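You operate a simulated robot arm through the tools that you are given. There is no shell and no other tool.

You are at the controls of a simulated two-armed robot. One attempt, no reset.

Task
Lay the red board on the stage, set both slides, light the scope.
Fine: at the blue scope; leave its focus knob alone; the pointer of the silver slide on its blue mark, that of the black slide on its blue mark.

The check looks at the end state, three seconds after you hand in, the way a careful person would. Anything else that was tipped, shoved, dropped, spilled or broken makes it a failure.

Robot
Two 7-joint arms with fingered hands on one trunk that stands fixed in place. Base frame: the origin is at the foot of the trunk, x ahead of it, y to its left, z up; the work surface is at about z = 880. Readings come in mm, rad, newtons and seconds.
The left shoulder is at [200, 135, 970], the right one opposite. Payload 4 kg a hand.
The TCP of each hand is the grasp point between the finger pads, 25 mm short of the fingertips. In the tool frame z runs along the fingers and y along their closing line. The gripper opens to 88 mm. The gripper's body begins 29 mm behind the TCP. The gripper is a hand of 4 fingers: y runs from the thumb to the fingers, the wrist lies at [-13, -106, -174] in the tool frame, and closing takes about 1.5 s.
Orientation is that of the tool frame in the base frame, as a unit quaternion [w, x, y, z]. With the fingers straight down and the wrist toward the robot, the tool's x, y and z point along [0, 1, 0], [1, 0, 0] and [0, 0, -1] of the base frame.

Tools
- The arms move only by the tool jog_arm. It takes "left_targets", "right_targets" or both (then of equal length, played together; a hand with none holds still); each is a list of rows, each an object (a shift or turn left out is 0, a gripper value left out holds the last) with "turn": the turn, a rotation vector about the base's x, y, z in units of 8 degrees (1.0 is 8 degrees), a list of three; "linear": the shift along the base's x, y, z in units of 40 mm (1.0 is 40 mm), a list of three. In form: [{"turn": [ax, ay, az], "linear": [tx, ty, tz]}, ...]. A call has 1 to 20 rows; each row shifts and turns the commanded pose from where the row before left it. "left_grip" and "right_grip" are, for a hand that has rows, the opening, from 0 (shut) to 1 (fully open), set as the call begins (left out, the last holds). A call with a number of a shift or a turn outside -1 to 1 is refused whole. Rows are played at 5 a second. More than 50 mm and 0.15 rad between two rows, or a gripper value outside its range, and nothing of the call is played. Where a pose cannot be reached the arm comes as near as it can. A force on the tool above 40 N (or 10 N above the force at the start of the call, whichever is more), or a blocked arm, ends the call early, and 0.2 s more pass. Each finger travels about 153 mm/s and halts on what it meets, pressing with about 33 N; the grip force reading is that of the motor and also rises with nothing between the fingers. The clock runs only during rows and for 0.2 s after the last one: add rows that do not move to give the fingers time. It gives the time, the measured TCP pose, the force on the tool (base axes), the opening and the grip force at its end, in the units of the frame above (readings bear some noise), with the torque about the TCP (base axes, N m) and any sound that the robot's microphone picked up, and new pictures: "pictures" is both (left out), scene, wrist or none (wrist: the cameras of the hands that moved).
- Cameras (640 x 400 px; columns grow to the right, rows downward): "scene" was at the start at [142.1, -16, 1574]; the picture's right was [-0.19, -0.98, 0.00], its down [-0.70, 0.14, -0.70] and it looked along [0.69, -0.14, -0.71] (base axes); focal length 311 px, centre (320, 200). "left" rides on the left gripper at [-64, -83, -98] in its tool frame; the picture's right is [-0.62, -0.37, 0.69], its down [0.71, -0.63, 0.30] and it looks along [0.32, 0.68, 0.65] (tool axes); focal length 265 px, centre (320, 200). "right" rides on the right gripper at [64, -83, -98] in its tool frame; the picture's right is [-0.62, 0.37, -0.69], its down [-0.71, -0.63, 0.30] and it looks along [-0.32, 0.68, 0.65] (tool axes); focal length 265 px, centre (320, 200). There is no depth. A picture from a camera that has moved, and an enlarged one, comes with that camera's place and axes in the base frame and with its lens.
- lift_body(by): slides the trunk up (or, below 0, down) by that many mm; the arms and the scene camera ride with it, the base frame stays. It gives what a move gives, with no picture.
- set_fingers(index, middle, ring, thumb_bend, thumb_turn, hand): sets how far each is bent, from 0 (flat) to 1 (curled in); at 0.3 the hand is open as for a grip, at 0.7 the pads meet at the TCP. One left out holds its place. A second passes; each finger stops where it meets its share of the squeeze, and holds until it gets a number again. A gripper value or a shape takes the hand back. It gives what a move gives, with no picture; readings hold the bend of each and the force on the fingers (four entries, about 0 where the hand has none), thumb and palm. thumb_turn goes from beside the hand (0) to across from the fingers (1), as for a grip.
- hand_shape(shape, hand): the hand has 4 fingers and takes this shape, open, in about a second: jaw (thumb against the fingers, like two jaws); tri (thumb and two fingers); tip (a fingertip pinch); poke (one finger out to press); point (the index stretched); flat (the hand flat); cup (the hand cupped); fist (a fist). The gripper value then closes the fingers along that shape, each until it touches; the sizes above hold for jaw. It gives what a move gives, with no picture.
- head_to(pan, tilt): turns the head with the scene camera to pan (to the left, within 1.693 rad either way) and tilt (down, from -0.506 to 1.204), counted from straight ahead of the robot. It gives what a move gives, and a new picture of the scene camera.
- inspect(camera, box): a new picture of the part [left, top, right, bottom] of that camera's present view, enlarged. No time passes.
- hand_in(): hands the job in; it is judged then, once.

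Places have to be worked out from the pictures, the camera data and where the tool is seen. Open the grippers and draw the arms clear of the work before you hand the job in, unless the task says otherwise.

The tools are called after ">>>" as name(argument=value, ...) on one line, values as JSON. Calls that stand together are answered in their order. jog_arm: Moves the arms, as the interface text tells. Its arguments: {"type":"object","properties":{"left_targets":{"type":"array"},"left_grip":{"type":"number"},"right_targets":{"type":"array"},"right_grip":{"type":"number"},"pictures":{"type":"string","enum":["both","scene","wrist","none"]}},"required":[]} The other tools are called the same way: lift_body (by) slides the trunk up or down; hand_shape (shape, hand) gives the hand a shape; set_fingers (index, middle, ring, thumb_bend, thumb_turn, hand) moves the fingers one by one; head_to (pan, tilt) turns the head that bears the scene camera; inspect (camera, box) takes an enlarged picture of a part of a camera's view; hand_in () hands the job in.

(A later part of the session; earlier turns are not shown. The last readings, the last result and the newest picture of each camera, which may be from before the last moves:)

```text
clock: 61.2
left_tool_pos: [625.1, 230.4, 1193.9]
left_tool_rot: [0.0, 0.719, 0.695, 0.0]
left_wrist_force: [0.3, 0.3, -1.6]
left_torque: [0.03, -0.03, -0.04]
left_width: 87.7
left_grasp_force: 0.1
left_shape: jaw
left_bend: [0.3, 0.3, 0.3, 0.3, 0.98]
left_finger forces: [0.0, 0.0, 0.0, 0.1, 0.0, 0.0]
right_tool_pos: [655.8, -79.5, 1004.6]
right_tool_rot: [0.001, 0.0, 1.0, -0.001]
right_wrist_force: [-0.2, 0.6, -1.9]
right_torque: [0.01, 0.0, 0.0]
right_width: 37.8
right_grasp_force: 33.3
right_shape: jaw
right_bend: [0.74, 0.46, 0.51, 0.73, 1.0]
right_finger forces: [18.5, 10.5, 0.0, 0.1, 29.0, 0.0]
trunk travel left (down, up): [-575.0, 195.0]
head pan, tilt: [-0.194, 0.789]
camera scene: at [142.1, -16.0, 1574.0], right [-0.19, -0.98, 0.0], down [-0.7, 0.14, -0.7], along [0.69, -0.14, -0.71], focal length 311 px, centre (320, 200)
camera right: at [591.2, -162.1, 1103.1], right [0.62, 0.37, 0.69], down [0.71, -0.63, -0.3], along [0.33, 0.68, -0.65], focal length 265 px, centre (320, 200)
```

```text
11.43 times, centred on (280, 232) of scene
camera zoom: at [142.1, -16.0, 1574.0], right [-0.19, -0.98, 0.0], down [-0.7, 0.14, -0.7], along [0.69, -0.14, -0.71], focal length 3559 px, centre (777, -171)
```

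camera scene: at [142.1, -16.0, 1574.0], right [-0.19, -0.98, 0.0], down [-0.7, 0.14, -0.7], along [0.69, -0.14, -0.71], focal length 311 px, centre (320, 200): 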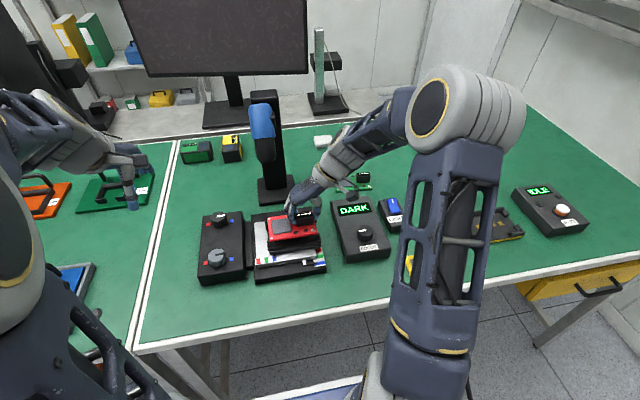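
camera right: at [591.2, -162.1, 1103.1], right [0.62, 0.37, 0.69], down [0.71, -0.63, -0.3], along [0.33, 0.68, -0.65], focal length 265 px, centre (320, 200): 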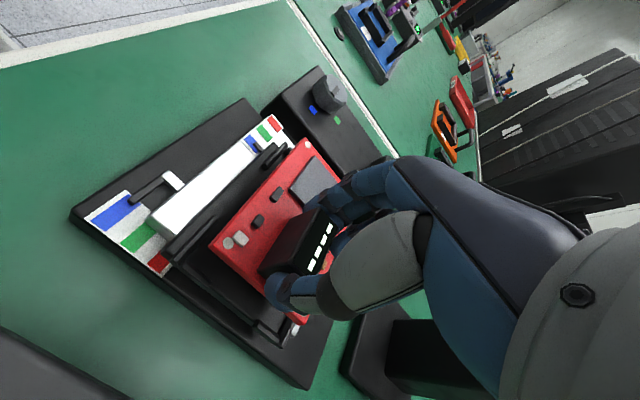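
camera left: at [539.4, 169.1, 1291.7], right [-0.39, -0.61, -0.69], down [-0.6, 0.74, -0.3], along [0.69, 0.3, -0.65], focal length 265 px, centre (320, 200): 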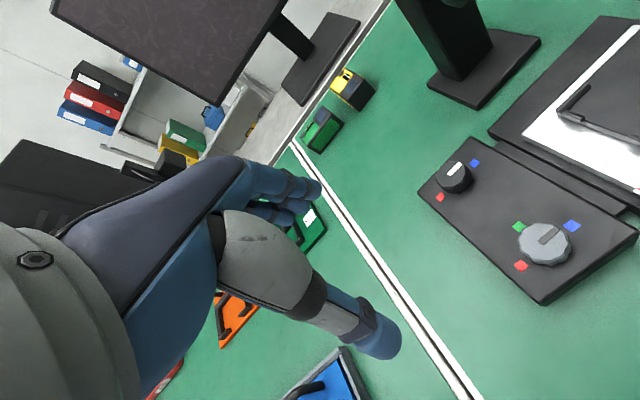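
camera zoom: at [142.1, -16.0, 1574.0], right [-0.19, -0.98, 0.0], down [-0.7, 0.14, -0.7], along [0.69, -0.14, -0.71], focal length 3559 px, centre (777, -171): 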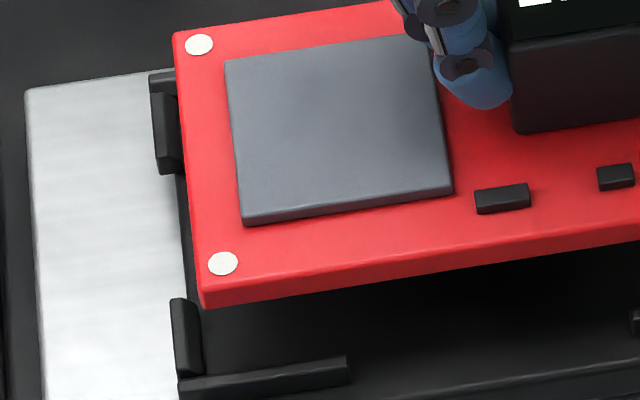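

I had mistaken the plate's lip for the bracket. With that corrected, the scene, left and right views all put the board about 4 mm short in x and centred in y, with a gap of about 20 mm above the brackets. I'll shift +4 mm in x and come down 13 mm, then measure again.

>>> jog_arm(right_targets=[{"linear": [0.1, 0, -0.1]}, {"linear": [0, 0, -0.12]}, {"linear": [0, 0, -0.1]}, {"linear": [0, 0, 0]}], pictures="none")

>>> inspect(camera="scene", box=[294, 215, 330, 245])

>>> inspect(camera="scene", box=[260, 215, 300, 250])

>>> inspect(camera="right", box=[180, 190, 270, 290])

>>> inspect(camera="left", box=[520, 20, 640, 160])

>>> inspect(camera="right", box=[230, 270, 330, 350])

```text
clock: 62.2
left_tool_pos: [626.0, 230.6, 1191.8]
left_tool_rot: [0.0, 0.719, 0.695, -0.001]
left_wrist_force: [0.5, -0.7, -0.4]
left_torque: [-0.02, 0.02, 0.01]
left_width: 87.7
left_grasp_force: 0.1
left_shape: jaw
left_bend: [0.3, 0.3, 0.3, 0.3, 0.98]
left_finger forces: [0.1, 0.0, 0.0, 0.0, 0.1, 0.1]
right_tool_pos: [658.6, -80.5, 992.9]
right_tool_rot: [0.0, 0.0, 1.0, 0.0]
right_wrist_force: [0.2, 0.4, -2.1]
right_torque: [-0.03, -0.02, 0.02]
right_width: 37.9
right_grasp_force: 33.1
right_shape: jaw
right_bend: [0.74, 0.46, 0.51, 0.73, 1.0]
right_finger forces: [18.6, 10.5, 0.0, 0.0, 29.0, 0.0]
trunk travel left (down, up): [-575.0, 195.0]
head pan, tilt: [-0.194, 0.789]
```

```text
13.33 times, centred on (312, 230) of scene
camera zoom: at [142.2, -16.0, 1574.0], right [-0.19, -0.98, 0.0], down [-0.7, 0.14, -0.7], along [0.69, -0.14, -0.71], focal length 4152 px, centre (427, -200)
```

zoom: 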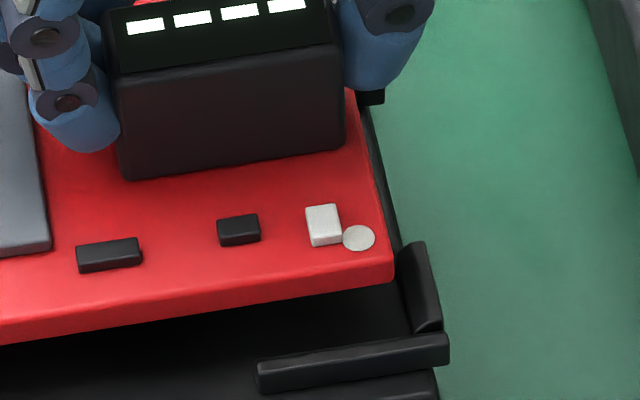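

```text
11.43 times, centred on (280, 232) of scene
camera zoom: at [142.2, -16.0, 1574.0], right [-0.19, -0.98, 0.0], down [-0.7, 0.14, -0.7], along [0.69, -0.14, -0.71], focal length 3559 px, centre (777, -171)
```

zoom: 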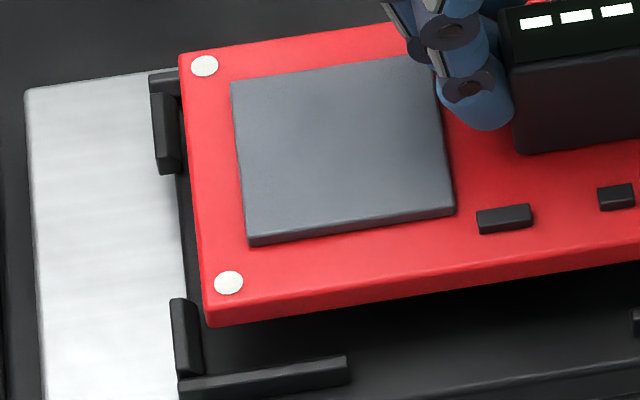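

```text
4.00 times, centred on (225, 240) of right
camera zoom: at [594.9, -162.4, 1091.5], right [0.62, 0.37, 0.69], down [0.71, -0.63, -0.3], along [0.33, 0.68, -0.65], focal length 1062 px, centre (700, 40)
```

zoom: 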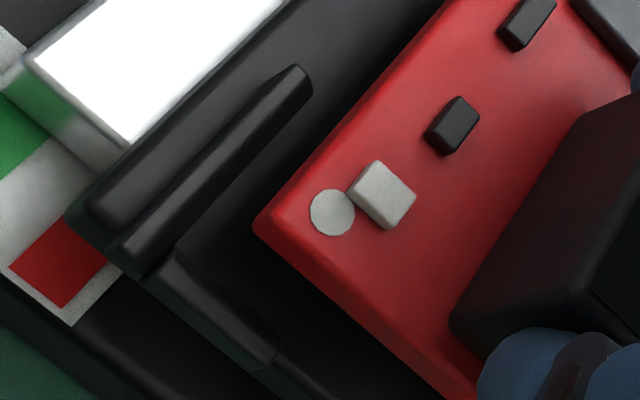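

```text
2.86 times, centred on (580, 90) of left
camera zoom: at [539.5, 169.1, 1291.7], right [-0.39, -0.61, -0.69], down [-0.6, 0.74, -0.3], along [0.69, 0.3, -0.65], focal length 758 px, centre (-423, 514)
```

zoom: 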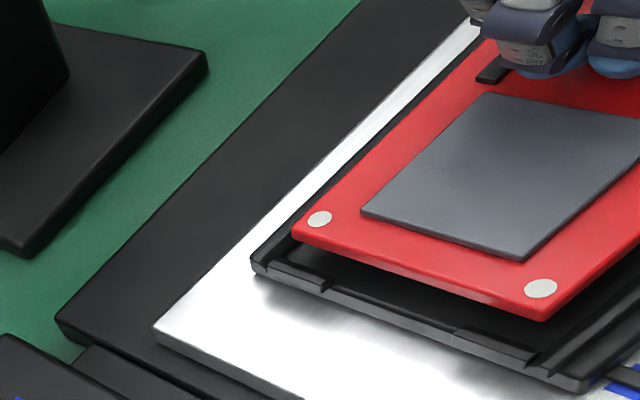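

```text
5.00 times, centred on (280, 310) of right
camera zoom: at [594.9, -162.4, 1091.5], right [0.62, 0.37, 0.69], down [0.71, -0.63, -0.3], along [0.33, 0.68, -0.65], focal length 1327 px, centre (520, -350)
```

zoom: 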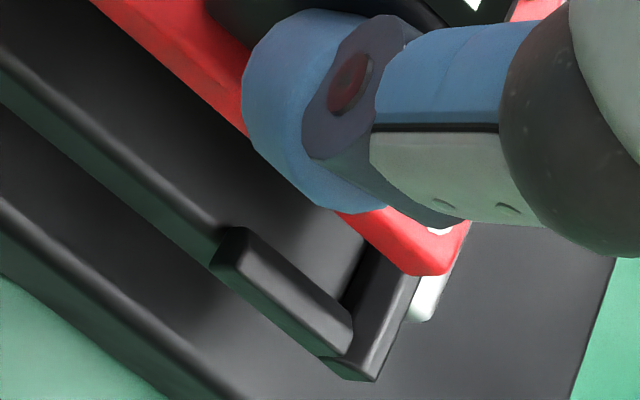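

All three views now agree: the board is centred in the pocket to within about 0.5–1 mm, with its bottom about 8 mm above the bracket tops. I'll trim the yaw slightly and descend 9 mm so the edges start to enter, watching the force.

>>> jog_arm(right_targets=[{"turn": [0, 0, -0.04], "linear": [0, 0.01, -0.075]}, {"linear": [0, 0, -0.075]}, {"linear": [0, 0, -0.075]}, {"linear": [0, 0, 0]}], pictures="none")

>>> inspect(camera="scene", box=[258, 205, 330, 260])

>>> inspect(camera="right", box=[180, 130, 330, 330])

>>> inspect(camera="left", box=[520, 20, 640, 160])

```text
clock: 63.2
left_tool_pos: [624.6, 231.0, 1192.7]
left_tool_rot: [0.0, 0.72, 0.694, 0.0]
left_wrist_force: [0.0, -0.1, -0.1]
left_torque: [-0.01, 0.0, 0.02]
left_width: 87.7
left_grasp_force: 0.0
left_shape: jaw
left_bend: [0.3, 0.3, 0.3, 0.3, 0.98]
left_finger forces: [0.0, 0.0, 0.1, 0.0, 0.0, 0.0]
right_tool_pos: [659.9, -79.3, 983.6]
right_tool_rot: [0.001, 0.003, 1.0, 0.0]
right_wrist_force: [0.1, -0.7, -1.3]
right_torque: [-0.01, 0.01, 0.0]
right_width: 37.7
right_grasp_force: 33.5
right_shape: jaw
right_bend: [0.74, 0.46, 0.51, 0.73, 1.0]
right_finger forces: [18.7, 10.5, 0.0, 0.0, 29.0, 0.0]
trunk travel left (down, up): [-575.0, 195.0]
head pan, tilt: [-0.194, 0.789]
```

```text
7.27 times, centred on (294, 232) of scene
camera zoom: at [142.2, -16.0, 1574.0], right [-0.19, -0.98, 0.0], down [-0.7, 0.14, -0.7], along [0.69, -0.14, -0.71], focal length 2265 px, centre (509, -36)
```

zoom: 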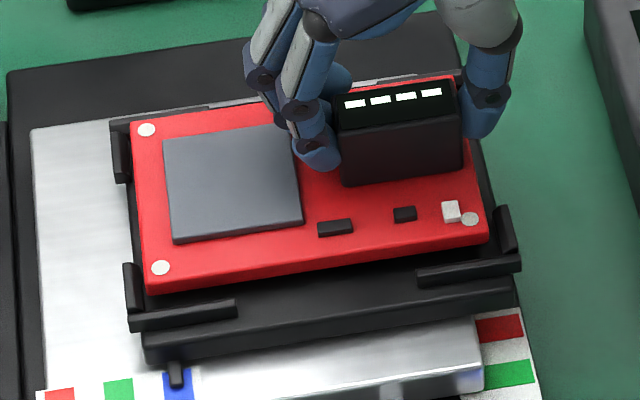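

```text
2.00 times, centred on (255, 230) of right
camera zoom: at [594.9, -161.5, 1082.2], right [0.62, 0.36, 0.69], down [0.71, -0.63, -0.3], along [0.33, 0.68, -0.65], focal length 531 px, centre (450, 140)
```

zoom: 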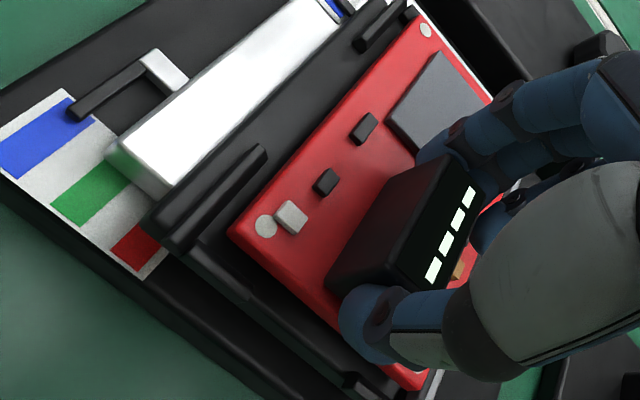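

```text
2.86 times, centred on (580, 90) of left
camera zoom: at [539.5, 169.1, 1291.8], right [-0.39, -0.61, -0.69], down [-0.6, 0.74, -0.3], along [0.69, 0.3, -0.65], focal length 758 px, centre (-423, 514)
```

zoom: 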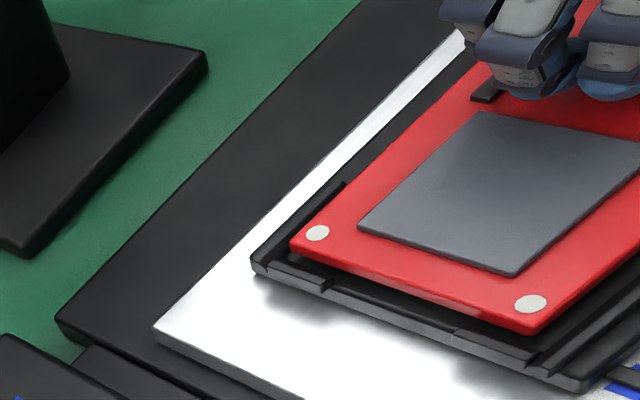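

The board bottom is level with the bracket tops. It's centred in x, the yaw matches, and it's about 1.1 mm too far left in y. I'll correct y and lower gently.

>>> jog_arm(right_targets=[{"linear": [0, -0.028, 0]}, {"linear": [0, 0, -0.05]}, {"linear": [0, 0, -0.05]}, {"linear": [0, 0, 0]}], pictures="none")

>>> inspect(camera="scene", box=[258, 205, 330, 260])

>>> inspect(camera="left", box=[520, 20, 640, 160])

```text
clock: 64.2
left_tool_pos: [625.4, 229.9, 1192.7]
left_tool_rot: [-0.001, 0.72, 0.694, 0.0]
left_wrist_force: [0.0, 0.1, 0.3]
left_torque: [-0.04, -0.01, -0.01]
left_width: 87.6
left_grasp_force: 0.0
left_shape: jaw
left_bend: [0.3, 0.3, 0.3, 0.3, 0.98]
left_finger forces: [0.0, 0.1, 0.0, 0.0, 0.0, 0.1]
right_tool_pos: [660.6, -80.3, 980.5]
right_tool_rot: [0.0, 0.003, 1.0, 0.0]
right_wrist_force: [0.1, 0.7, -0.2]
right_torque: [0.01, 0.02, 0.03]
right_width: 37.6
right_grasp_force: 33.1
right_shape: jaw
right_bend: [0.74, 0.46, 0.51, 0.73, 1.0]
right_finger forces: [18.6, 10.5, 0.0, 0.0, 29.0, 0.0]
trunk travel left (down, up): [-575.0, 195.0]
head pan, tilt: [-0.194, 0.789]
```

```text
7.27 times, centred on (294, 232) of scene
camera zoom: at [142.2, -16.0, 1574.0], right [-0.19, -0.98, 0.0], down [-0.7, 0.14, -0.7], along [0.69, -0.14, -0.71], focal length 2265 px, centre (509, -36)
```

zoom: 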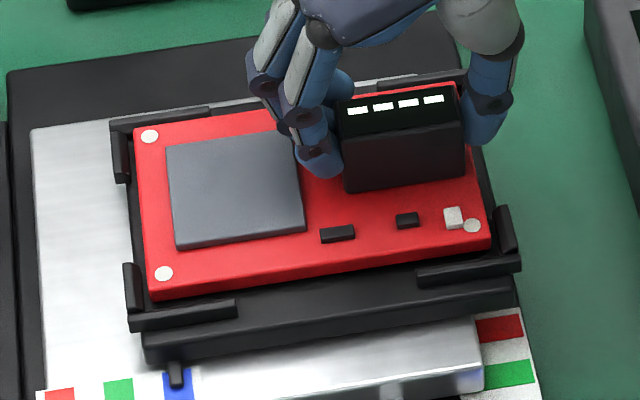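

```text
2.86 times, centred on (580, 90) of left
camera zoom: at [539.5, 169.1, 1291.7], right [-0.39, -0.61, -0.69], down [-0.6, 0.74, -0.3], along [0.69, 0.3, -0.65], focal length 758 px, centre (-423, 514)
```

zoom: 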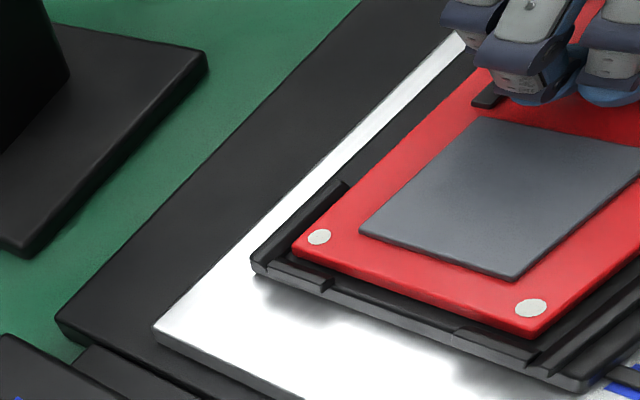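

It's nicely nested and the force is still near zero. I'll keep lowering in 1.5 mm steps and watch for contact.

>>> jog_arm(right_targets=[{"linear": [0, 0, -0.038]}, {"linear": [0, 0, -0.038]}, {"linear": [0, 0, 0]}], pictures="none")

>>> inspect(camera="left", box=[520, 20, 640, 160])

>>> inspect(camera="scene", box=[258, 205, 330, 260])

```text
clock: 65.0
left_tool_pos: [624.8, 229.9, 1192.8]
left_tool_rot: [0.0, 0.72, 0.694, 0.001]
left_wrist_force: [0.0, -0.2, 0.5]
left_torque: [0.04, 0.05, 0.03]
left_width: 87.7
left_grasp_force: 0.1
left_shape: jaw
left_bend: [0.3, 0.3, 0.3, 0.3, 0.98]
left_finger forces: [0.1, 0.0, 0.1, 0.0, 0.0, 0.0]
right_tool_pos: [661.2, -80.6, 976.2]
right_tool_rot: [0.001, 0.002, 1.0, 0.0]
right_wrist_force: [0.2, 0.4, 2.3]
right_torque: [0.09, -0.03, 0.0]
right_width: 37.8
right_grasp_force: 33.1
right_shape: jaw
right_bend: [0.74, 0.46, 0.51, 0.73, 1.0]
right_finger forces: [18.6, 10.6, 0.0, 0.0, 29.2, 0.0]
trunk travel left (down, up): [-575.0, 195.0]
head pan, tilt: [-0.194, 0.789]
```

```text
2.86 times, centred on (580, 90) of left
camera zoom: at [539.4, 169.1, 1291.8], right [-0.39, -0.61, -0.69], down [-0.6, 0.74, -0.3], along [0.69, 0.3, -0.65], focal length 758 px, centre (-423, 514)
```

zoom: 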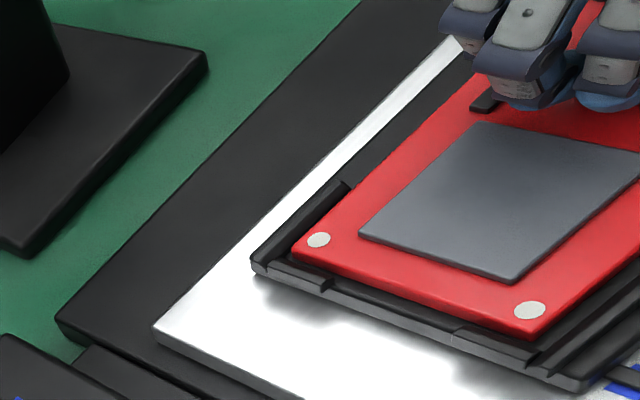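

```text
7.27 times, centred on (294, 232) of scene
camera zoom: at [142.1, -16.0, 1574.0], right [-0.19, -0.98, 0.0], down [-0.7, 0.14, -0.7], along [0.69, -0.14, -0.71], focal length 2265 px, centre (509, -36)
```

zoom: 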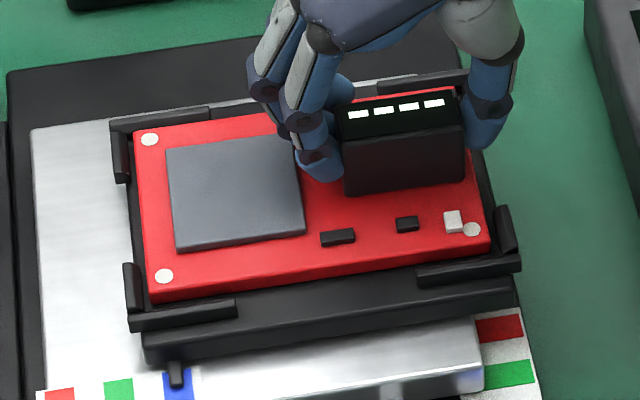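

Contact is felt (Fz rose to +2.3 N) and the board lies within all four brackets. I'll press 0.8 mm more to confirm it's seated.

>>> jog_arm(right_targets=[{"linear": [0, 0, -0.02]}, {"linear": [0, 0, 0]}], pictures="none")

>>> inspect(camera="scene", box=[294, 215, 330, 245])

>>> inspect(camera="scene", box=[260, 215, 300, 250])

```text
clock: 65.6
left_tool_pos: [624.3, 230.0, 1191.5]
left_tool_rot: [0.0, 0.719, 0.695, 0.0]
left_wrist_force: [0.0, -0.6, -0.5]
left_torque: [-0.01, 0.02, 0.02]
left_width: 87.6
left_grasp_force: 0.0
left_shape: jaw
left_bend: [0.3, 0.3, 0.3, 0.3, 0.98]
left_finger forces: [0.0, 0.1, 0.0, 0.0, 0.1, 0.1]
right_tool_pos: [660.9, -79.7, 976.4]
right_tool_rot: [0.001, 0.003, 1.0, 0.0]
right_wrist_force: [-0.4, -1.3, 7.2]
right_torque: [0.09, 0.01, 0.0]
right_width: 38.1
right_grasp_force: 32.6
right_shape: jaw
right_bend: [0.74, 0.46, 0.51, 0.73, 1.0]
right_finger forces: [18.7, 10.7, 0.0, 0.0, 29.9, 0.0]
trunk travel left (down, up): [-575.0, 195.0]
head pan, tilt: [-0.194, 0.789]
```

```text
13.33 times, centred on (312, 230) of scene
camera zoom: at [142.0, -16.0, 1574.1], right [-0.19, -0.98, 0.0], down [-0.7, 0.14, -0.7], along [0.69, -0.14, -0.71], focal length 4152 px, centre (427, -200)
```

zoom: 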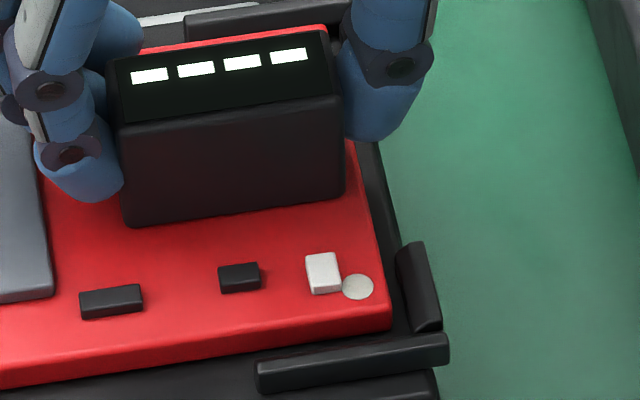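

```text
11.43 times, centred on (280, 232) of scene
camera zoom: at [142.0, -16.0, 1574.1], right [-0.19, -0.98, 0.0], down [-0.7, 0.14, -0.7], along [0.69, -0.14, -0.71], focal length 3559 px, centre (777, -171)
```

zoom: 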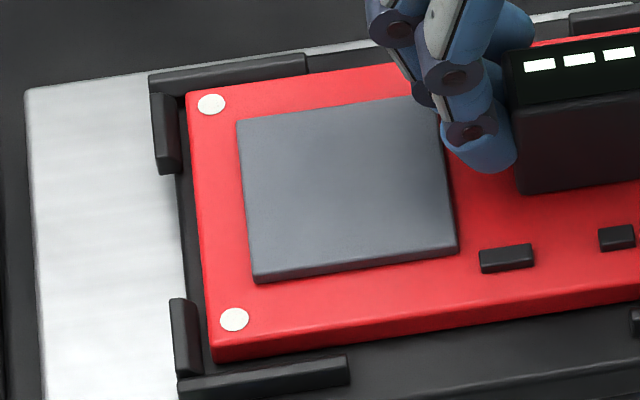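

The board is seated with Fz at 7 N, lying flat inside all four brackets. I'll ease up 0.6 mm, open the fingers moderately, then lift straight up.

>>> jog_arm(right_targets=[{"linear": [0, 0, 0.018]}, {"linear": [0, 0, 0]}], pictures="none")

>>> jog_arm(right_targets=[{"linear": [0, 0, 0]}, {"linear": [0, 0, 0]}, {"linear": [0, 0, 0]}, {"linear": [0, 0, 0]}, {"linear": [0, 0, 0]}], right_grip=0.72, pictures="none")

>>> inspect(camera="scene", box=[258, 205, 330, 260])

```text
clock: 66.2
left_tool_pos: [624.0, 231.3, 1192.3]
left_tool_rot: [0.0, 0.719, 0.695, 0.0]
left_wrist_force: [-0.2, -0.1, -0.8]
left_torque: [0.02, -0.01, 0.01]
left_width: 87.6
left_grasp_force: 0.1
left_shape: jaw
left_bend: [0.3, 0.3, 0.3, 0.3, 0.98]
left_finger forces: [0.1, 0.0, 0.0, 0.1, 0.1, 0.1]
right_tool_pos: [659.8, -80.0, 976.9]
right_tool_rot: [0.0, 0.004, 1.0, -0.001]
right_wrist_force: [0.2, 0.1, 4.0]
right_torque: [0.08, 0.01, -0.02]
right_width: 38.3
right_grasp_force: 33.1
right_shape: jaw
right_bend: [0.74, 0.46, 0.51, 0.73, 1.0]
right_finger forces: [18.9, 10.9, 0.0, 0.0, 29.5, 0.1]
trunk travel left (down, up): [-575.0, 195.0]
head pan, tilt: [-0.194, 0.789]
```

```text
clock: 67.4
left_tool_pos: [625.7, 230.4, 1192.8]
left_tool_rot: [0.0, 0.72, 0.694, 0.0]
left_wrist_force: [-0.3, -0.2, 0.2]
left_torque: [-0.02, 0.01, 0.01]
left_width: 87.5
left_grasp_force: 0.0
left_shape: jaw
left_bend: [0.3, 0.3, 0.3, 0.3, 0.98]
left_finger forces: [0.1, 0.1, 0.0, 0.0, 0.1, 0.0]
right_tool_pos: [660.4, -79.7, 976.9]
right_tool_rot: [0.0, 0.003, 1.0, 0.0]
right_wrist_force: [0.0, -0.5, -0.4]
right_torque: [0.04, 0.02, 0.0]
right_width: 63.0
right_grasp_force: 0.0
right_shape: jaw
right_bend: [0.27, 0.37, 0.33, 0.57, 0.99]
right_finger forces: [0.0, 0.0, 0.0, 0.0, 0.1, 0.1]
trunk travel left (down, up): [-575.0, 195.0]
head pan, tilt: [-0.194, 0.789]
```

```text
7.27 times, centred on (294, 232) of scene
camera zoom: at [142.2, -16.0, 1574.0], right [-0.19, -0.98, 0.0], down [-0.7, 0.14, -0.7], along [0.69, -0.14, -0.71], focal length 2265 px, centre (509, -36)
```

zoom: 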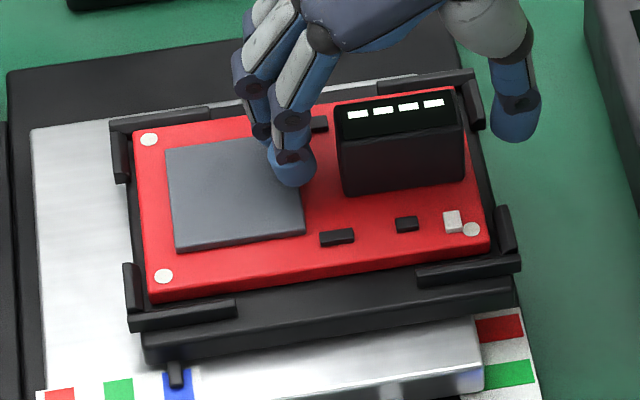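

It released cleanly and the board stayed put. I'll lift the hand straight up.

>>> jog_arm(right_targets=[{"linear": [0, 0, 0.5]}, {"linear": [0, 0, 0.8]}, {"linear": [0, 0, 0.8]}, {"linear": [0, 0, 0.8]}, {"linear": [0, 0, 0]}], pictures="both")

>>> inspect(camera="scene", box=[245, 200, 335, 280])

>>> inspect(camera="scene", box=[355, 180, 425, 240])

```text
clock: 68.6
left_tool_pos: [625.3, 230.6, 1192.7]
left_tool_rot: [-0.001, 0.72, 0.694, 0.0]
left_wrist_force: [-0.2, 0.5, -0.1]
left_torque: [-0.01, -0.04, 0.0]
left_width: 87.7
left_grasp_force: 0.1
left_shape: jaw
left_bend: [0.3, 0.3, 0.3, 0.3, 0.98]
left_finger forces: [0.0, 0.0, 0.1, 0.1, 0.0, 0.1]
right_tool_pos: [660.4, -79.9, 1094.4]
right_tool_rot: [0.0, 0.003, 1.0, 0.0]
right_wrist_force: [-0.3, 0.5, -0.3]
right_torque: [0.02, -0.01, 0.0]
right_width: 62.9
right_grasp_force: 0.0
right_shape: jaw
right_bend: [0.27, 0.36, 0.33, 0.57, 0.99]
right_finger forces: [0.0, 0.0, 0.0, 0.0, 0.0, 0.0]
trunk travel left (down, up): [-575.0, 195.0]
head pan, tilt: [-0.194, 0.789]
camera scene: at [142.2, -16.0, 1573.9], right [-0.19, -0.98, 0.0], down [-0.7, 0.14, -0.7], along [0.69, -0.14, -0.71], focal length 311 px, centre (320, 200)
camera right: at [595.5, -163.0, 1193.0], right [0.62, 0.36, 0.69], down [0.71, -0.64, -0.3], along [0.33, 0.68, -0.65], focal length 265 px, centre (320, 200)
```

scene: 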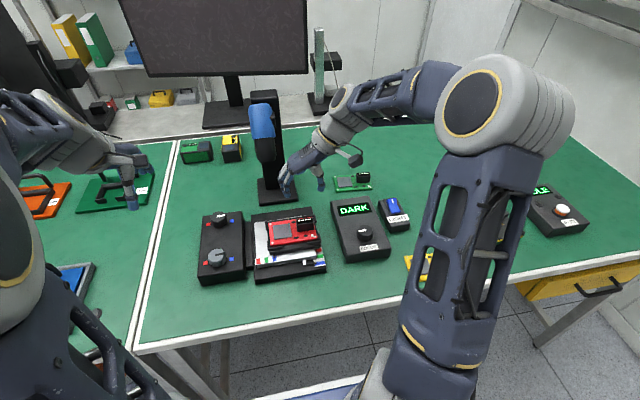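
right: 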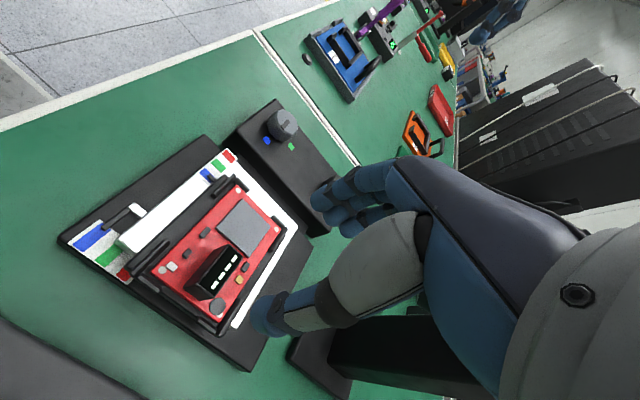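

```text
5.00 times, centred on (290, 240) of scene
camera zoom: at [142.2, -16.0, 1573.9], right [-0.19, -0.98, 0.0], down [-0.7, 0.14, -0.7], along [0.69, -0.14, -0.71], focal length 1557 px, centre (470, 0)
```

zoom: 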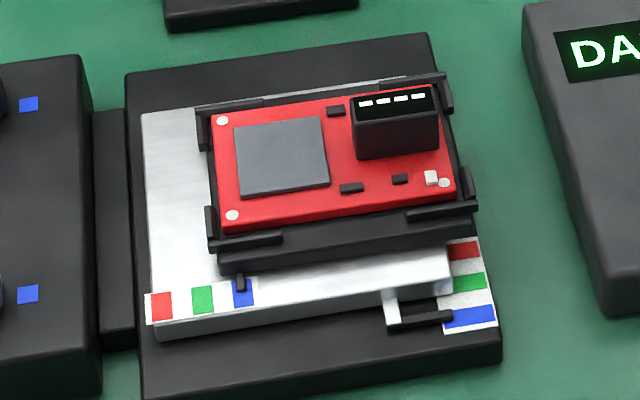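

```text
6.67 times, centred on (390, 210) of scene
camera zoom: at [142.2, -16.0, 1573.9], right [-0.19, -0.98, 0.0], down [-0.7, 0.14, -0.7], along [0.69, -0.14, -0.71], focal length 2076 px, centre (-147, 133)
```

zoom: 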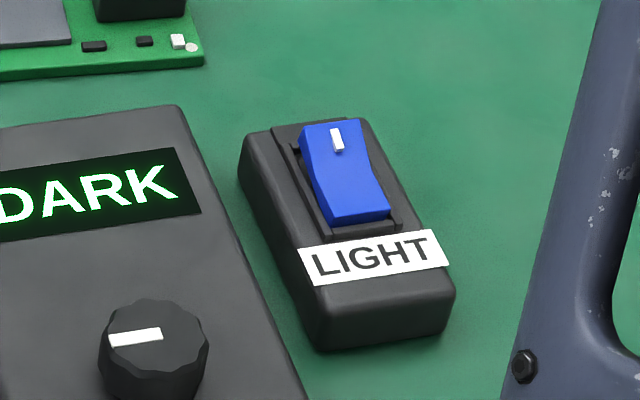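

The board lies in the brackets and both pointers are on blue. Next is the LIGHT rocker: I'll swing the right hand to a viewpoint over it to see which end is raised.

>>> jog_arm(right_targets=[{"turn": [0, 0, -0.94], "linear": [-0.125, -0.52, 0]}, {"turn": [0, 0, -0.94], "linear": [-0.125, -0.52, 0]}, {"turn": [0, 0, -0.94], "linear": [-0.125, -0.52, 0]}, {"turn": [0, 0, -0.94], "linear": [-0.125, -0.52, 0]}, {"turn": [0, 0, -0.94], "linear": [-0.125, -0.52, 0]}, {"turn": [0, 0, -0.94], "linear": [-0.125, -0.52, 0]}, {"turn": [0, 0, -0.94], "linear": [-0.125, -0.52, 0]}, {"turn": [0, 0, -0.94], "linear": [-0.125, -0.52, 0]}, {"turn": [0, 0, -0.94], "linear": [-0.125, -0.52, 0]}, {"turn": [0, 0, -0.94], "linear": [-0.125, -0.52, 0]}, {"turn": [0, 0, -0.94], "linear": [-0.125, -0.52, 0]}, {"turn": [0, 0, -0.94], "linear": [-0.125, -0.52, 0]}, {"linear": [0, 0, 0]}], pictures="both")

>>> hand_shape(shape="poke", hand="right")

>>> inspect(camera="right", box=[220, 140, 380, 270])

>>> inspect(camera="right", box=[0, 0, 640, 400])

```text
clock: 71.4
left_tool_pos: [625.1, 229.5, 1192.4]
left_tool_rot: [0.0, 0.72, 0.694, 0.0]
left_wrist_force: [-0.3, -0.2, -0.9]
left_torque: [0.02, -0.01, -0.05]
left_width: 87.7
left_grasp_force: 0.0
left_shape: jaw
left_bend: [0.3, 0.3, 0.3, 0.3, 0.98]
left_finger forces: [0.1, 0.0, 0.0, 0.1, 0.0, 0.0]
right_tool_pos: [599.7, -328.8, 1093.7]
right_tool_rot: [0.0, 0.711, 0.703, 0.0]
right_wrist_force: [-0.4, -0.5, 0.1]
right_torque: [0.01, 0.01, 0.02]
right_width: 62.9
right_grasp_force: 0.0
right_shape: jaw
right_bend: [0.27, 0.36, 0.33, 0.57, 0.99]
right_finger forces: [0.1, 0.0, 0.0, 0.0, 0.0, 0.1]
trunk travel left (down, up): [-575.0, 195.0]
head pan, tilt: [-0.194, 0.789]
camera scene: at [142.1, -16.0, 1574.0], right [-0.19, -0.98, 0.0], down [-0.7, 0.14, -0.7], along [0.69, -0.14, -0.71], focal length 311 px, centre (320, 200)
camera right: at [517.3, -264.0, 1191.9], right [0.36, -0.62, 0.69], down [-0.64, -0.71, -0.3], along [0.68, -0.33, -0.65], focal length 265 px, centre (320, 200)
```

scene: 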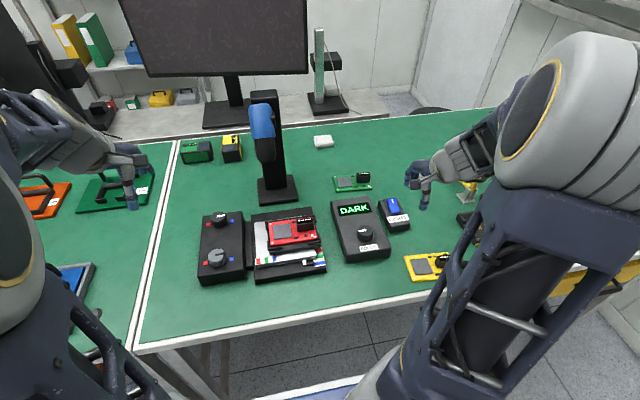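
right: 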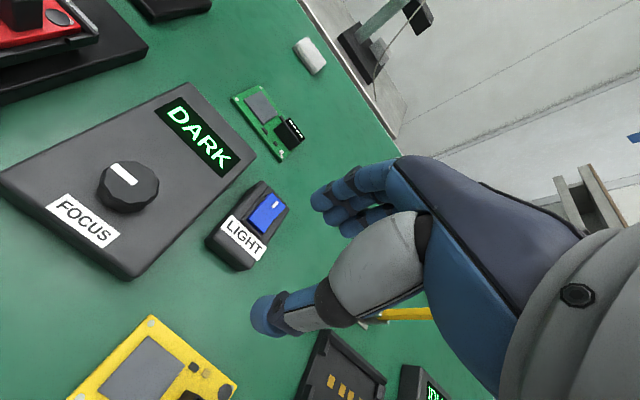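

```text
clock: 72.3
left_tool_pos: [624.2, 231.1, 1193.2]
left_tool_rot: [0.0, 0.72, 0.694, 0.0]
left_wrist_force: [0.4, 0.1, -0.1]
left_torque: [0.01, 0.03, -0.01]
left_width: 87.5
left_grasp_force: 0.1
left_shape: jaw
left_bend: [0.3, 0.3, 0.3, 0.3, 0.98]
left_finger forces: [0.0, 0.0, 0.0, 0.0, 0.0, 0.0]
right_tool_pos: [600.5, -329.8, 1094.4]
right_tool_rot: [0.0, 0.711, 0.703, 0.001]
right_wrist_force: [-0.3, -0.1, -0.7]
right_torque: [-0.01, 0.0, 0.02]
right_width: 0.0
right_grasp_force: 0.0
right_shape: poke
right_bend: [0.7, 0.7, 0.99, 1.0, 1.0]
right_finger forces: [0.0, 0.0, 0.0, 0.0, 0.0, 0.0]
trunk travel left (down, up): [-575.0, 195.0]
head pan, tilt: [-0.194, 0.789]
```

```text
3.08 times, centred on (300, 205) of right
camera zoom: at [517.3, -263.9, 1191.9], right [0.36, -0.62, 0.69], down [-0.64, -0.71, -0.3], along [0.68, -0.33, -0.65], focal length 817 px, centre (382, 185)
```

zoom: 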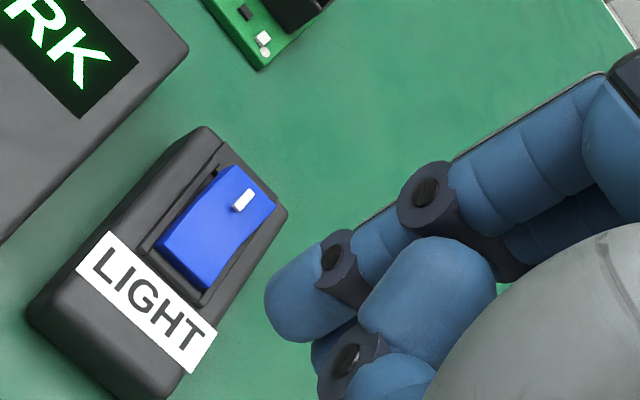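

```text
1.00 times, centred on (320, 200) of right (not enlarged: the box is as wide or as high as the picture)
camera zoom: at [517.3, -263.9, 1191.9], right [0.36, -0.62, 0.69], down [-0.64, -0.71, -0.3], along [0.68, -0.33, -0.65], focal length 265 px, centre (320, 200)
```

zoom: 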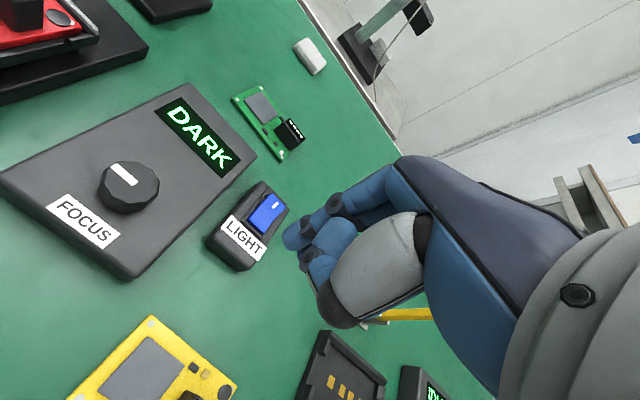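

The poke shape puts the index tip near the TCP axis. I'll zoom on the rocker from both cameras to judge its tilt and place.

>>> inspect(camera="scene", box=[376, 190, 414, 222])

>>> inspect(camera="right", box=[235, 175, 300, 225])

>>> inspect(camera="right", box=[200, 165, 310, 275])

```text
12.50 times, centred on (395, 206) of scene
camera zoom: at [142.1, -16.0, 1574.0], right [-0.19, -0.98, 0.0], down [-0.7, 0.14, -0.7], along [0.69, -0.14, -0.71], focal length 3893 px, centre (-618, 125)
```

zoom: 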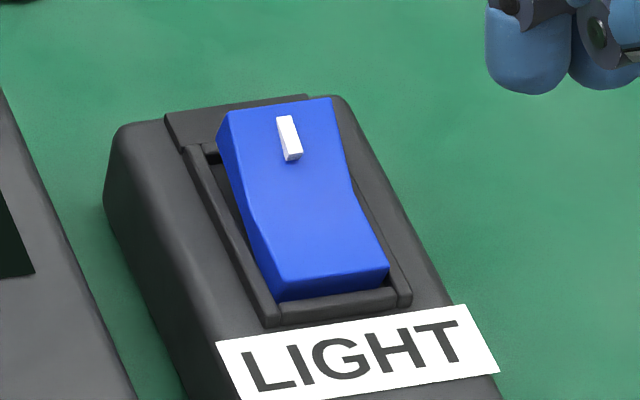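

```text
8.00 times, centred on (268, 200) of right
camera zoom: at [517.3, -263.9, 1191.9], right [0.36, -0.62, 0.69], down [-0.64, -0.71, -0.3], along [0.68, -0.33, -0.65], focal length 2123 px, centre (740, 200)
```

zoom: 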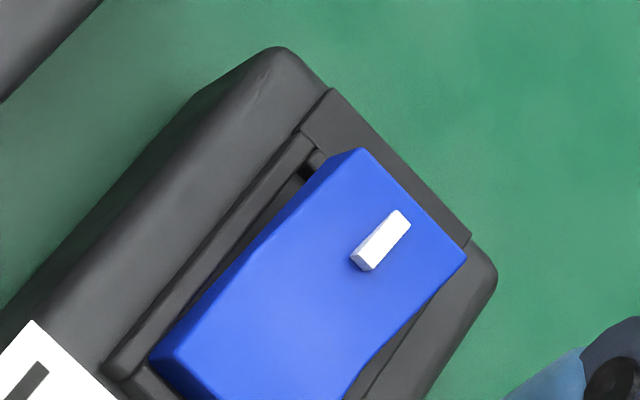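

```text
3.64 times, centred on (255, 220) of right
camera zoom: at [517.3, -263.9, 1191.9], right [0.36, -0.62, 0.69], down [-0.64, -0.71, -0.3], along [0.68, -0.33, -0.65], focal length 965 px, centre (556, 127)
```

zoom: 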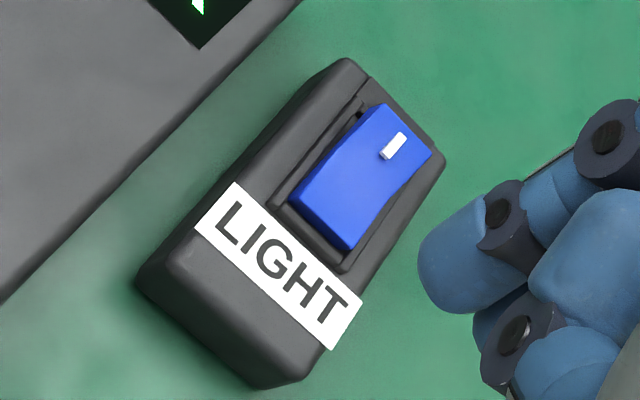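

The rocker's back end, with the white mark, stands proud and the front is sunk, so pressing the back end at about (719,-342) should switch it on. I'll move the poking finger above that end and stay about 45 mm high.

>>> jog_arm(right_targets=[{"linear": [0.74, -0.08, -0.3]}, {"linear": [0.74, -0.08, -0.4]}, {"linear": [0.74, -0.08, -0.6]}, {"linear": [0.74, -0.07, -0.7]}, {"linear": [0, 0, 0]}], pictures="both")

>>> inspect(camera="scene", box=[360, 165, 430, 225])

>>> inspect(camera="right", box=[180, 150, 380, 330])

```text
clock: 73.5
left_tool_pos: [626.1, 231.7, 1192.3]
left_tool_rot: [0.0, 0.72, 0.694, 0.0]
left_wrist_force: [0.1, -0.3, -0.3]
left_torque: [0.01, 0.01, 0.02]
left_width: 87.3
left_grasp_force: 0.1
left_shape: jaw
left_bend: [0.3, 0.3, 0.3, 0.3, 0.98]
left_finger forces: [0.0, 0.1, 0.0, 0.1, 0.1, 0.0]
right_tool_pos: [718.6, -342.9, 1012.4]
right_tool_rot: [0.0, 0.71, 0.704, 0.0]
right_wrist_force: [0.6, 0.3, 0.7]
right_torque: [0.0, -0.01, -0.02]
right_width: 0.3
right_grasp_force: 0.0
right_shape: poke
right_bend: [0.7, 0.7, 0.99, 1.0, 1.0]
right_finger forces: [0.1, 0.0, 0.0, 0.1, 0.0, 0.0]
trunk travel left (down, up): [-575.0, 195.0]
head pan, tilt: [-0.194, 0.789]
camera scene: at [142.0, -16.0, 1574.0], right [-0.19, -0.98, 0.0], down [-0.7, 0.14, -0.7], along [0.69, -0.14, -0.71], focal length 311 px, centre (320, 200)
camera right: at [635.9, -277.8, 1111.1], right [0.36, -0.62, 0.69], down [-0.64, -0.71, -0.3], along [0.68, -0.33, -0.65], focal length 265 px, centre (320, 200)
```

scene: 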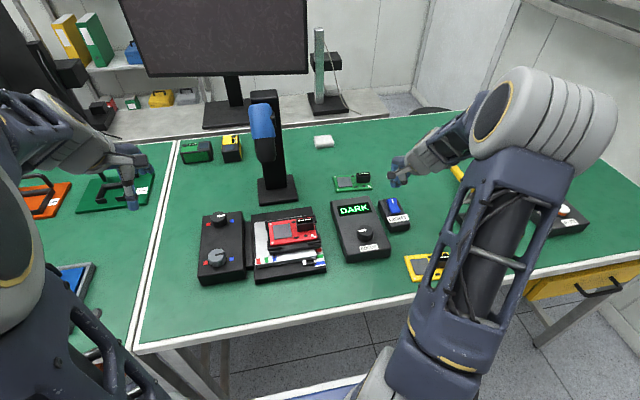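
right: 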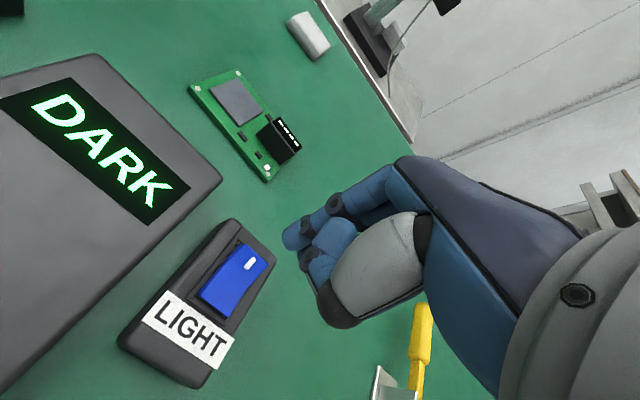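

```text
6.67 times, centred on (395, 195) of scene
camera zoom: at [142.0, -16.0, 1574.0], right [-0.19, -0.98, 0.0], down [-0.7, 0.14, -0.7], along [0.69, -0.14, -0.71], focal length 2076 px, centre (-180, 233)
```

zoom: 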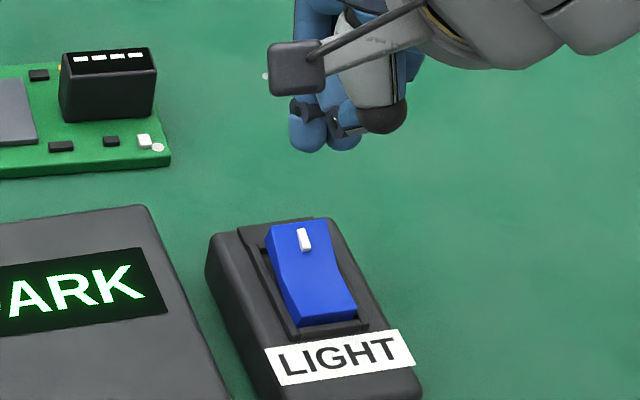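

```text
2.22 times, centred on (280, 240) of right
camera zoom: at [635.9, -277.8, 1111.1], right [0.36, -0.62, 0.69], down [-0.64, -0.71, -0.3], along [0.68, -0.33, -0.65], focal length 590 px, centre (409, 111)
```

zoom: 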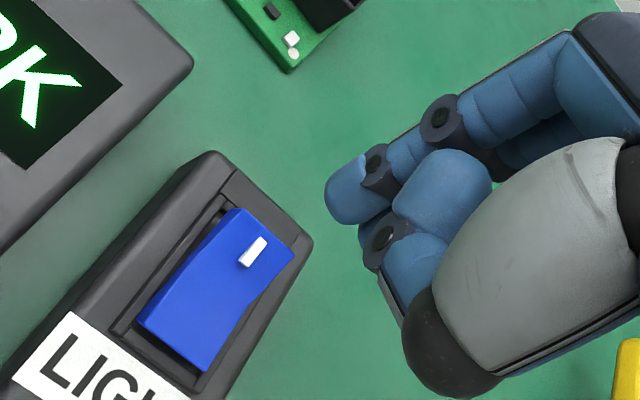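

From two views the white mark is at (718,-341,938). The fingertip is near (719,-336,985), so it needs about -5.5 mm in y. I'll correct that and descend to about 8 mm above the rocker.

>>> jog_arm(right_targets=[{"linear": [0, -0.14, 0]}, {"linear": [0, 0, -0.5]}, {"linear": [0, 0, -0.45]}, {"linear": [0, 0, 0]}], pictures="wrist")

>>> inspect(camera="scene", box=[370, 180, 418, 220])

>>> inspect(camera="right", box=[210, 170, 370, 300])

```text
clock: 74.5
left_tool_pos: [624.6, 230.0, 1193.6]
left_tool_rot: [0.001, 0.719, 0.695, 0.0]
left_wrist_force: [0.5, 0.1, 0.3]
left_torque: [0.01, 0.03, 0.03]
left_width: 87.8
left_grasp_force: 0.1
left_shape: jaw
left_bend: [0.3, 0.3, 0.3, 0.3, 0.98]
left_finger forces: [0.0, 0.1, 0.1, 0.1, 0.1, 0.0]
right_tool_pos: [718.0, -347.1, 973.4]
right_tool_rot: [0.0, 0.71, 0.704, 0.0]
right_wrist_force: [-0.2, -0.6, -0.1]
right_torque: [0.01, 0.01, 0.02]
right_width: 0.0
right_grasp_force: 0.2
right_shape: poke
right_bend: [0.7, 0.7, 0.99, 1.0, 1.0]
right_finger forces: [0.0, 0.1, 0.0, 0.0, 0.1, 0.0]
trunk travel left (down, up): [-575.0, 195.0]
head pan, tilt: [-0.194, 0.789]
camera right: at [635.6, -282.7, 1071.9], right [0.36, -0.62, 0.69], down [-0.64, -0.71, -0.3], along [0.68, -0.33, -0.65], focal length 265 px, centre (320, 200)
```

right: 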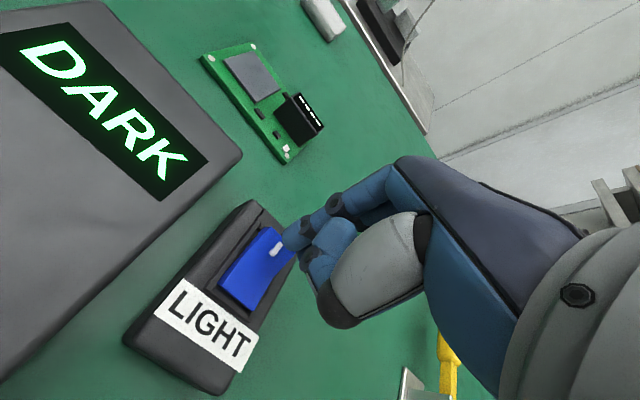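

```text
10.00 times, centred on (394, 200) of scene
camera zoom: at [142.1, -16.0, 1574.0], right [-0.19, -0.98, 0.0], down [-0.7, 0.14, -0.7], along [0.69, -0.14, -0.71], focal length 3114 px, centre (-420, 200)
```

zoom: 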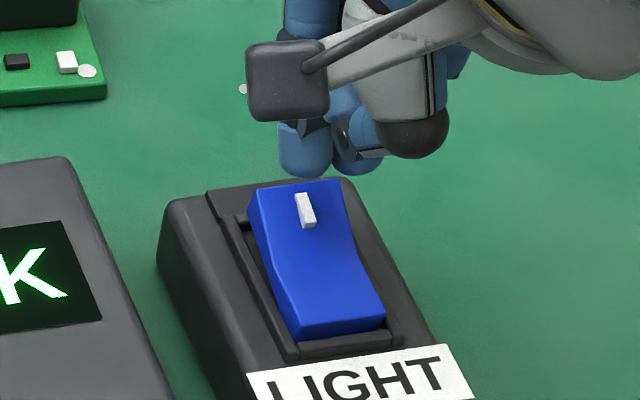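

```text
3.08 times, centred on (290, 235) of right
camera zoom: at [635.6, -282.7, 1071.9], right [0.36, -0.62, 0.69], down [-0.64, -0.71, -0.3], along [0.68, -0.33, -0.65], focal length 817 px, centre (412, 92)
```

zoom: 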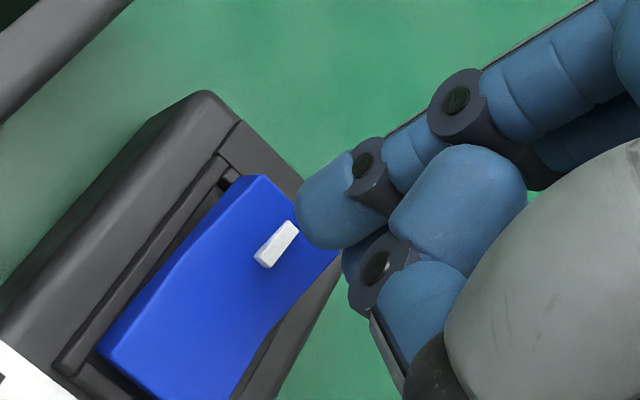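

The tip is right over the back end, about 5 mm past the mark. I'll shift 4 mm toward the mark and press down gently while monitoring force.

>>> jog_arm(right_targets=[{"linear": [-0.1, 0, 0]}, {"linear": [0, 0, -0.1]}, {"linear": [0, 0, -0.1]}, {"linear": [0, 0, -0.05]}, {"linear": [0, 0, 0]}], pictures="none")

>>> inspect(camera="scene", box=[330, 180, 418, 240])

>>> inspect(camera="right", box=[210, 170, 370, 300])

```text
clock: 75.7
left_tool_pos: [624.3, 231.1, 1192.0]
left_tool_rot: [0.0, 0.719, 0.695, 0.0]
left_wrist_force: [-0.6, 0.0, -0.3]
left_torque: [0.03, 0.02, -0.06]
left_width: 87.6
left_grasp_force: 0.1
left_shape: jaw
left_bend: [0.3, 0.3, 0.3, 0.3, 0.98]
left_finger forces: [0.0, 0.0, 0.0, 0.1, 0.0, 0.0]
right_tool_pos: [713.9, -348.4, 963.8]
right_tool_rot: [0.0, 0.711, 0.703, -0.001]
right_wrist_force: [-0.6, -0.4, -0.4]
right_torque: [0.01, 0.0, 0.01]
right_width: 0.0
right_grasp_force: 0.0
right_shape: poke
right_bend: [0.7, 0.7, 0.99, 1.0, 1.0]
right_finger forces: [0.0, 0.0, 0.0, 0.0, 0.0, 0.0]
trunk travel left (down, up): [-575.0, 195.0]
head pan, tilt: [-0.194, 0.789]
```

```text
6.67 times, centred on (374, 210) of scene
camera zoom: at [142.1, -16.0, 1574.0], right [-0.19, -0.98, 0.0], down [-0.7, 0.14, -0.7], along [0.69, -0.14, -0.71], focal length 2076 px, centre (-40, 133)
```

zoom: 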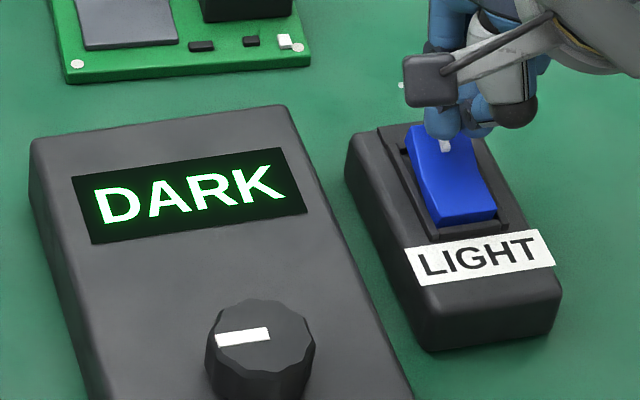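

```text
3.08 times, centred on (290, 235) of right
camera zoom: at [631.6, -282.4, 1063.0], right [0.36, -0.62, 0.69], down [-0.64, -0.71, -0.3], along [0.68, -0.33, -0.65], focal length 817 px, centre (412, 92)
```

zoom: 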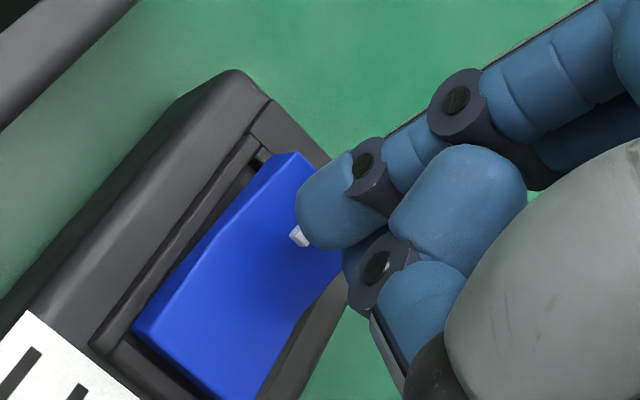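

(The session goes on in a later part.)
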